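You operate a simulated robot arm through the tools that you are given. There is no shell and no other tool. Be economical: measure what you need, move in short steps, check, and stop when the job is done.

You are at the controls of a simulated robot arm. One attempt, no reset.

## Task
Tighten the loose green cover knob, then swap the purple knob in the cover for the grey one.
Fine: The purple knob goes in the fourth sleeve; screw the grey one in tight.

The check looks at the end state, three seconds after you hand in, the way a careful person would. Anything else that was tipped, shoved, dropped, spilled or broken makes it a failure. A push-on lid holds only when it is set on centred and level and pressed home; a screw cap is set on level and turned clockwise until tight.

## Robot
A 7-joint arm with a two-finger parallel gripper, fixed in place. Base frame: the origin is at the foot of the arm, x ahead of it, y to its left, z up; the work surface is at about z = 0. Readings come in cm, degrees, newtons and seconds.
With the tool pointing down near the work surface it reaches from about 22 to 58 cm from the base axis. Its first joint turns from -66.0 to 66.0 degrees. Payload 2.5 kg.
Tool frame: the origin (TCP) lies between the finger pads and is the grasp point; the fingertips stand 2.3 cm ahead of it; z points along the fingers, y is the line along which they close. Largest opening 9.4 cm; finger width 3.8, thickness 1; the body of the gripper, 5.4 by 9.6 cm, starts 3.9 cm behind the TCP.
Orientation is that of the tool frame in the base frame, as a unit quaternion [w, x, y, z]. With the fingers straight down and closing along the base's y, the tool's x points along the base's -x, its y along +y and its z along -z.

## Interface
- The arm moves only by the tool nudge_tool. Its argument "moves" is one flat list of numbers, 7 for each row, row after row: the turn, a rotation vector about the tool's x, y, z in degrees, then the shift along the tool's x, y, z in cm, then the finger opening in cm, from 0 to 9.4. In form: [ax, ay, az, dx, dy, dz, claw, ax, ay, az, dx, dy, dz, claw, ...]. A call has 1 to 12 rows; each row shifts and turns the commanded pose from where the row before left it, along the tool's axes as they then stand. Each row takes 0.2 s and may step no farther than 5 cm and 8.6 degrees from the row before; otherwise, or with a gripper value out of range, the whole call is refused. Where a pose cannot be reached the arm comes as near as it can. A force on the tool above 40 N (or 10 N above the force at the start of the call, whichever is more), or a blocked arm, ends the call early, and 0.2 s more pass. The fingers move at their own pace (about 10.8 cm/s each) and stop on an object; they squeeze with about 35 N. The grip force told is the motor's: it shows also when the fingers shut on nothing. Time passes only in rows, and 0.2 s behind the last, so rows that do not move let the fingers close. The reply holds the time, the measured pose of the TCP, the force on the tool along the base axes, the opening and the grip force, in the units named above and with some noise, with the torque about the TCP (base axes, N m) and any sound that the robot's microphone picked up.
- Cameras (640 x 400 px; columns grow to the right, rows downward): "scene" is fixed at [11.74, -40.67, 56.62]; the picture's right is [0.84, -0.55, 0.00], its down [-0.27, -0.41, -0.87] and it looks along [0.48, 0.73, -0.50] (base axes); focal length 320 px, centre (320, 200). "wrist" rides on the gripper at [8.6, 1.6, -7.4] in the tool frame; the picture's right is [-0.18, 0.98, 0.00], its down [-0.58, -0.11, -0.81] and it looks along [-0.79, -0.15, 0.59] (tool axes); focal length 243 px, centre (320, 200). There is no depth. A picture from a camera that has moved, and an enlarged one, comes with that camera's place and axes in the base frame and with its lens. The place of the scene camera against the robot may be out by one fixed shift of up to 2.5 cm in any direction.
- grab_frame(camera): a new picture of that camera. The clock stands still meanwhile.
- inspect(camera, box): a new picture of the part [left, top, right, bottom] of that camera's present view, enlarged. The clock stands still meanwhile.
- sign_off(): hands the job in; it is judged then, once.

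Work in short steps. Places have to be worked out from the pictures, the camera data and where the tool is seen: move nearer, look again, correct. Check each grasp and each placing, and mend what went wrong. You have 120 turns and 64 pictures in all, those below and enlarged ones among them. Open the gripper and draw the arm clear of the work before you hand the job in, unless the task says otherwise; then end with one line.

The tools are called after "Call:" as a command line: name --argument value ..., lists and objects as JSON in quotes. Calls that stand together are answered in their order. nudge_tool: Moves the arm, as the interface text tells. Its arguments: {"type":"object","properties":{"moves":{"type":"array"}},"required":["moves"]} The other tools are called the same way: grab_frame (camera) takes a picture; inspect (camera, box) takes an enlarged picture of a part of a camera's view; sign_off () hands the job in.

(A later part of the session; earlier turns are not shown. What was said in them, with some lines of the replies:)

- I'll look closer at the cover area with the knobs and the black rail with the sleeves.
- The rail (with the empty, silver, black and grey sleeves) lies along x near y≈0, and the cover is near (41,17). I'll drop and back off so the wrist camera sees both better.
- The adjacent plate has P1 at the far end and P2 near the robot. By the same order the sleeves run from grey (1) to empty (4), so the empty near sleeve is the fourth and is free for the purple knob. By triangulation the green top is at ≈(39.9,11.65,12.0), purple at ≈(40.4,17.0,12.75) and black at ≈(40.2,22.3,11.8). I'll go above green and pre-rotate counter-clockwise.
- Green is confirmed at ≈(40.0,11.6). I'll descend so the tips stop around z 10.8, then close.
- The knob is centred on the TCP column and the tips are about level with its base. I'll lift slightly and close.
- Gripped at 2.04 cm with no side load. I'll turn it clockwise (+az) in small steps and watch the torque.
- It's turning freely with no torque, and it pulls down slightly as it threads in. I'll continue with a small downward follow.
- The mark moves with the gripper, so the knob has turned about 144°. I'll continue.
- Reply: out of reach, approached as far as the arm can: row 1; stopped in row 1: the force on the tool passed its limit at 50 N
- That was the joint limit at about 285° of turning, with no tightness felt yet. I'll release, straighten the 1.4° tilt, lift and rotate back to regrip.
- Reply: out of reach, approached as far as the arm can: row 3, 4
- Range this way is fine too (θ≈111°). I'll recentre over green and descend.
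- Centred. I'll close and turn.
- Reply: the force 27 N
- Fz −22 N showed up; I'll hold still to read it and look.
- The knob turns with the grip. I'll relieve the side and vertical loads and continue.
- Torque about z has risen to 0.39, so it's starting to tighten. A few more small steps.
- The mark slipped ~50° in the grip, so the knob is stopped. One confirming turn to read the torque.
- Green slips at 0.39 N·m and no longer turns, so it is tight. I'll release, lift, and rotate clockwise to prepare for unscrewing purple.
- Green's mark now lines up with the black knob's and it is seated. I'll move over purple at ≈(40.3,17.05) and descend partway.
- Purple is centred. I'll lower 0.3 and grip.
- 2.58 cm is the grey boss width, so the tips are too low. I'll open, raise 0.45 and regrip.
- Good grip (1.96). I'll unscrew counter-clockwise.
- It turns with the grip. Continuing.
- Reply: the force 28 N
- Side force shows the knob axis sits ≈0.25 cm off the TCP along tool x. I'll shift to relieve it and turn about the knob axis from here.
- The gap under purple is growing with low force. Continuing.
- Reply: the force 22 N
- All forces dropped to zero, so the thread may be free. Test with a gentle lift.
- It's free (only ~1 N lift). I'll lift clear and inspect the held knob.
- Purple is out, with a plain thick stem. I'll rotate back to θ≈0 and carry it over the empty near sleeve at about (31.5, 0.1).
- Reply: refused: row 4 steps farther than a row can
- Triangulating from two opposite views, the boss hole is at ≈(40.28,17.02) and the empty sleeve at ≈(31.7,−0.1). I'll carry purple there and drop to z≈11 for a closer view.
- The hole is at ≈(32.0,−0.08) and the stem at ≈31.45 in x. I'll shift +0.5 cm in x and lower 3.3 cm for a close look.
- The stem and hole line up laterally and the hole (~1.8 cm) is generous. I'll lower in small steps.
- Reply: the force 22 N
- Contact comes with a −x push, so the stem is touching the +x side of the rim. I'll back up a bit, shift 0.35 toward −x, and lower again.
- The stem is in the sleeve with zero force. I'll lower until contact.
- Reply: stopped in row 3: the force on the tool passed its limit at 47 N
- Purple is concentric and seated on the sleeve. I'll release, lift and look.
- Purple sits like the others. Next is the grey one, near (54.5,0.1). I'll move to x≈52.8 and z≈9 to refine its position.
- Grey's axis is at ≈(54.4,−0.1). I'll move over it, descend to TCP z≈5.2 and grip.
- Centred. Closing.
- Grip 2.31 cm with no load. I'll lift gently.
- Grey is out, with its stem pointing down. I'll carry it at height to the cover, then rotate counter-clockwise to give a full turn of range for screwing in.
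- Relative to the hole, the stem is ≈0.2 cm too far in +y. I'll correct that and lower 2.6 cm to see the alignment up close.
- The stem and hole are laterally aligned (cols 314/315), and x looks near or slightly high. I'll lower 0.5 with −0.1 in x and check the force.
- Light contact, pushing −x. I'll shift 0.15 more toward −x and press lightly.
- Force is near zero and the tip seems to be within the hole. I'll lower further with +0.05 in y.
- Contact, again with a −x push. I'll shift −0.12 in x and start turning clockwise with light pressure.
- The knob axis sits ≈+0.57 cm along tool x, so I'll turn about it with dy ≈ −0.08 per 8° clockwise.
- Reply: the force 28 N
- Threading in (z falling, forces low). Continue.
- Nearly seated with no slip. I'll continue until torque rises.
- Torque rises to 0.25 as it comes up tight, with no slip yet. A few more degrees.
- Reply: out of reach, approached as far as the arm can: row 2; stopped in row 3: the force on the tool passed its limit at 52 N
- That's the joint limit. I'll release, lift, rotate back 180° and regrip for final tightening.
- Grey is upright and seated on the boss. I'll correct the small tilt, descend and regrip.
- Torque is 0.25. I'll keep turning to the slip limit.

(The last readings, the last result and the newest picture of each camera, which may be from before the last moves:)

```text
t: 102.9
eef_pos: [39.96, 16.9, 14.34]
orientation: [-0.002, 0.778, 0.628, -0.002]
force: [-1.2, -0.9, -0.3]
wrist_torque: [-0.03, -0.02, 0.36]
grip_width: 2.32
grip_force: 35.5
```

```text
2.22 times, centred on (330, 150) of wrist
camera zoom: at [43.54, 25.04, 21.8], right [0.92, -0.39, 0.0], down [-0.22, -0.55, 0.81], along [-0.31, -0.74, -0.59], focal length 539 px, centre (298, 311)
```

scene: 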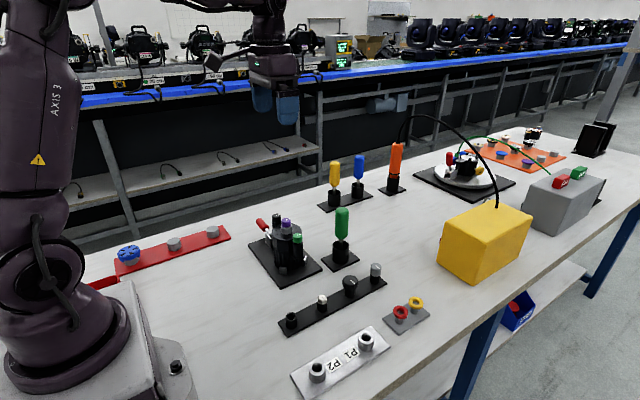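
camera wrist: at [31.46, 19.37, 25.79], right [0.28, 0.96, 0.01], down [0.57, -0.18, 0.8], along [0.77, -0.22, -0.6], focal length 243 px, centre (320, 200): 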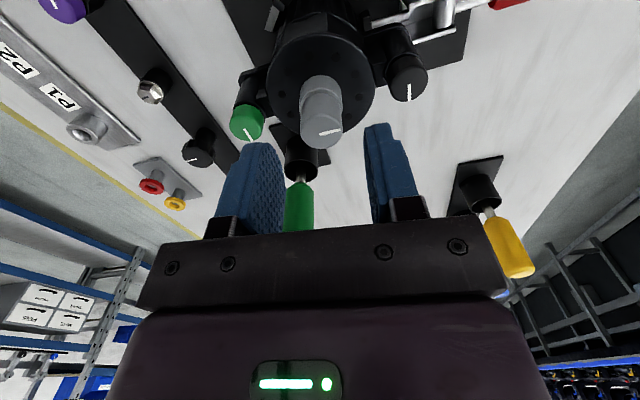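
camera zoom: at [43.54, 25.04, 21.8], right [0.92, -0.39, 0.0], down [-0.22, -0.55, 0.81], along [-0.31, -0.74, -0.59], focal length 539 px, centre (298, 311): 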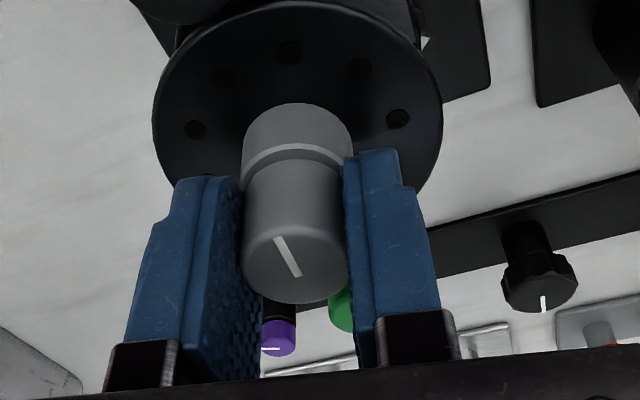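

The mark stays fixed while the gripper slips at 0.36 N·m, so grey is tight. I'll release, lift clear and check the final scene.

Call:
nudge_tool --moves '[0, 0, 0, 0, 0, 0, 4.5, 0, 0, 0, 0, 0, 0, 4.5, 0, 0, 0, 0, 0, -2, 4.5, 0, 0, 0, 0, 0, -4, 4.5, 0, 0, 0, 0, 0, -4.5, 4.5, 0, 0, 0, 0, 0, -4.5, 4.5, 0, 0, 0, 0, 0, -4.5, 4.5]'

Call:
inspect --camera "scene" --box '[230, 180, 430, 350]'

Call:
inspect --camera "scene" --box '[245, 195, 325, 265]'

```text
t: 104.5
eef_pos: [39.98, 17.01, 34.02]
orientation: [-0.001, 0.777, 0.629, -0.002]
force: [0.6, -0.1, 0.0]
wrist_torque: [-0.01, -0.02, -0.01]
grip_width: 4.51
grip_force: 0.0
```

```text
2.35 times, centred on (330, 265) of scene
camera zoom: at [11.74, -40.67, 56.62], right [0.84, -0.55, 0.0], down [-0.27, -0.41, -0.87], along [0.48, 0.73, -0.5], focal length 754 px, centre (296, 47)
```

zoom: 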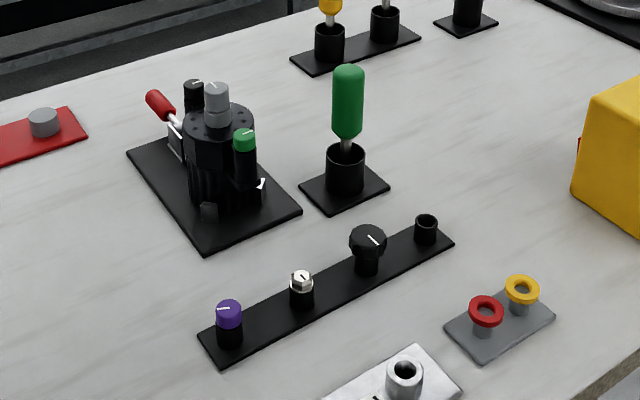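

```text
5.71 times, centred on (285, 230) of scene
camera zoom: at [11.74, -40.67, 56.62], right [0.84, -0.55, 0.0], down [-0.27, -0.41, -0.87], along [0.48, 0.73, -0.5], focal length 1831 px, centre (520, 29)
```

zoom: 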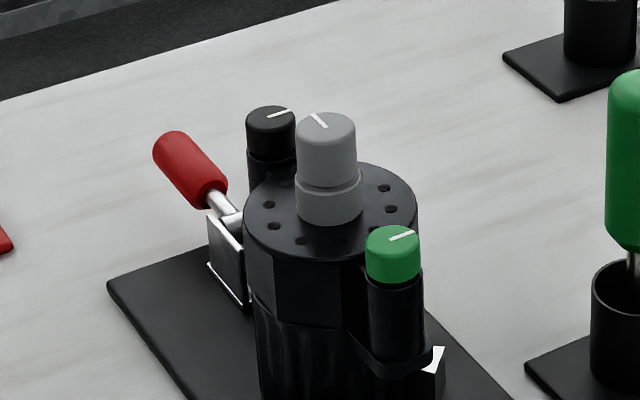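

Everything stands undisturbed: green and grey are tight and level, and purple is seated in the free fourth sleeve. The arm is clear with the gripper open, so I'll hand in.

Call:
sign_off

```text
The job is handed in.
```

The green knob is tight, the grey knob is screwed tight into the cover, and the purple knob sits in the empty sleeve nearest the robot; the sleeves carry no numbers, so I took that one as the fourth from the P1–P2 order on the plate beside it.
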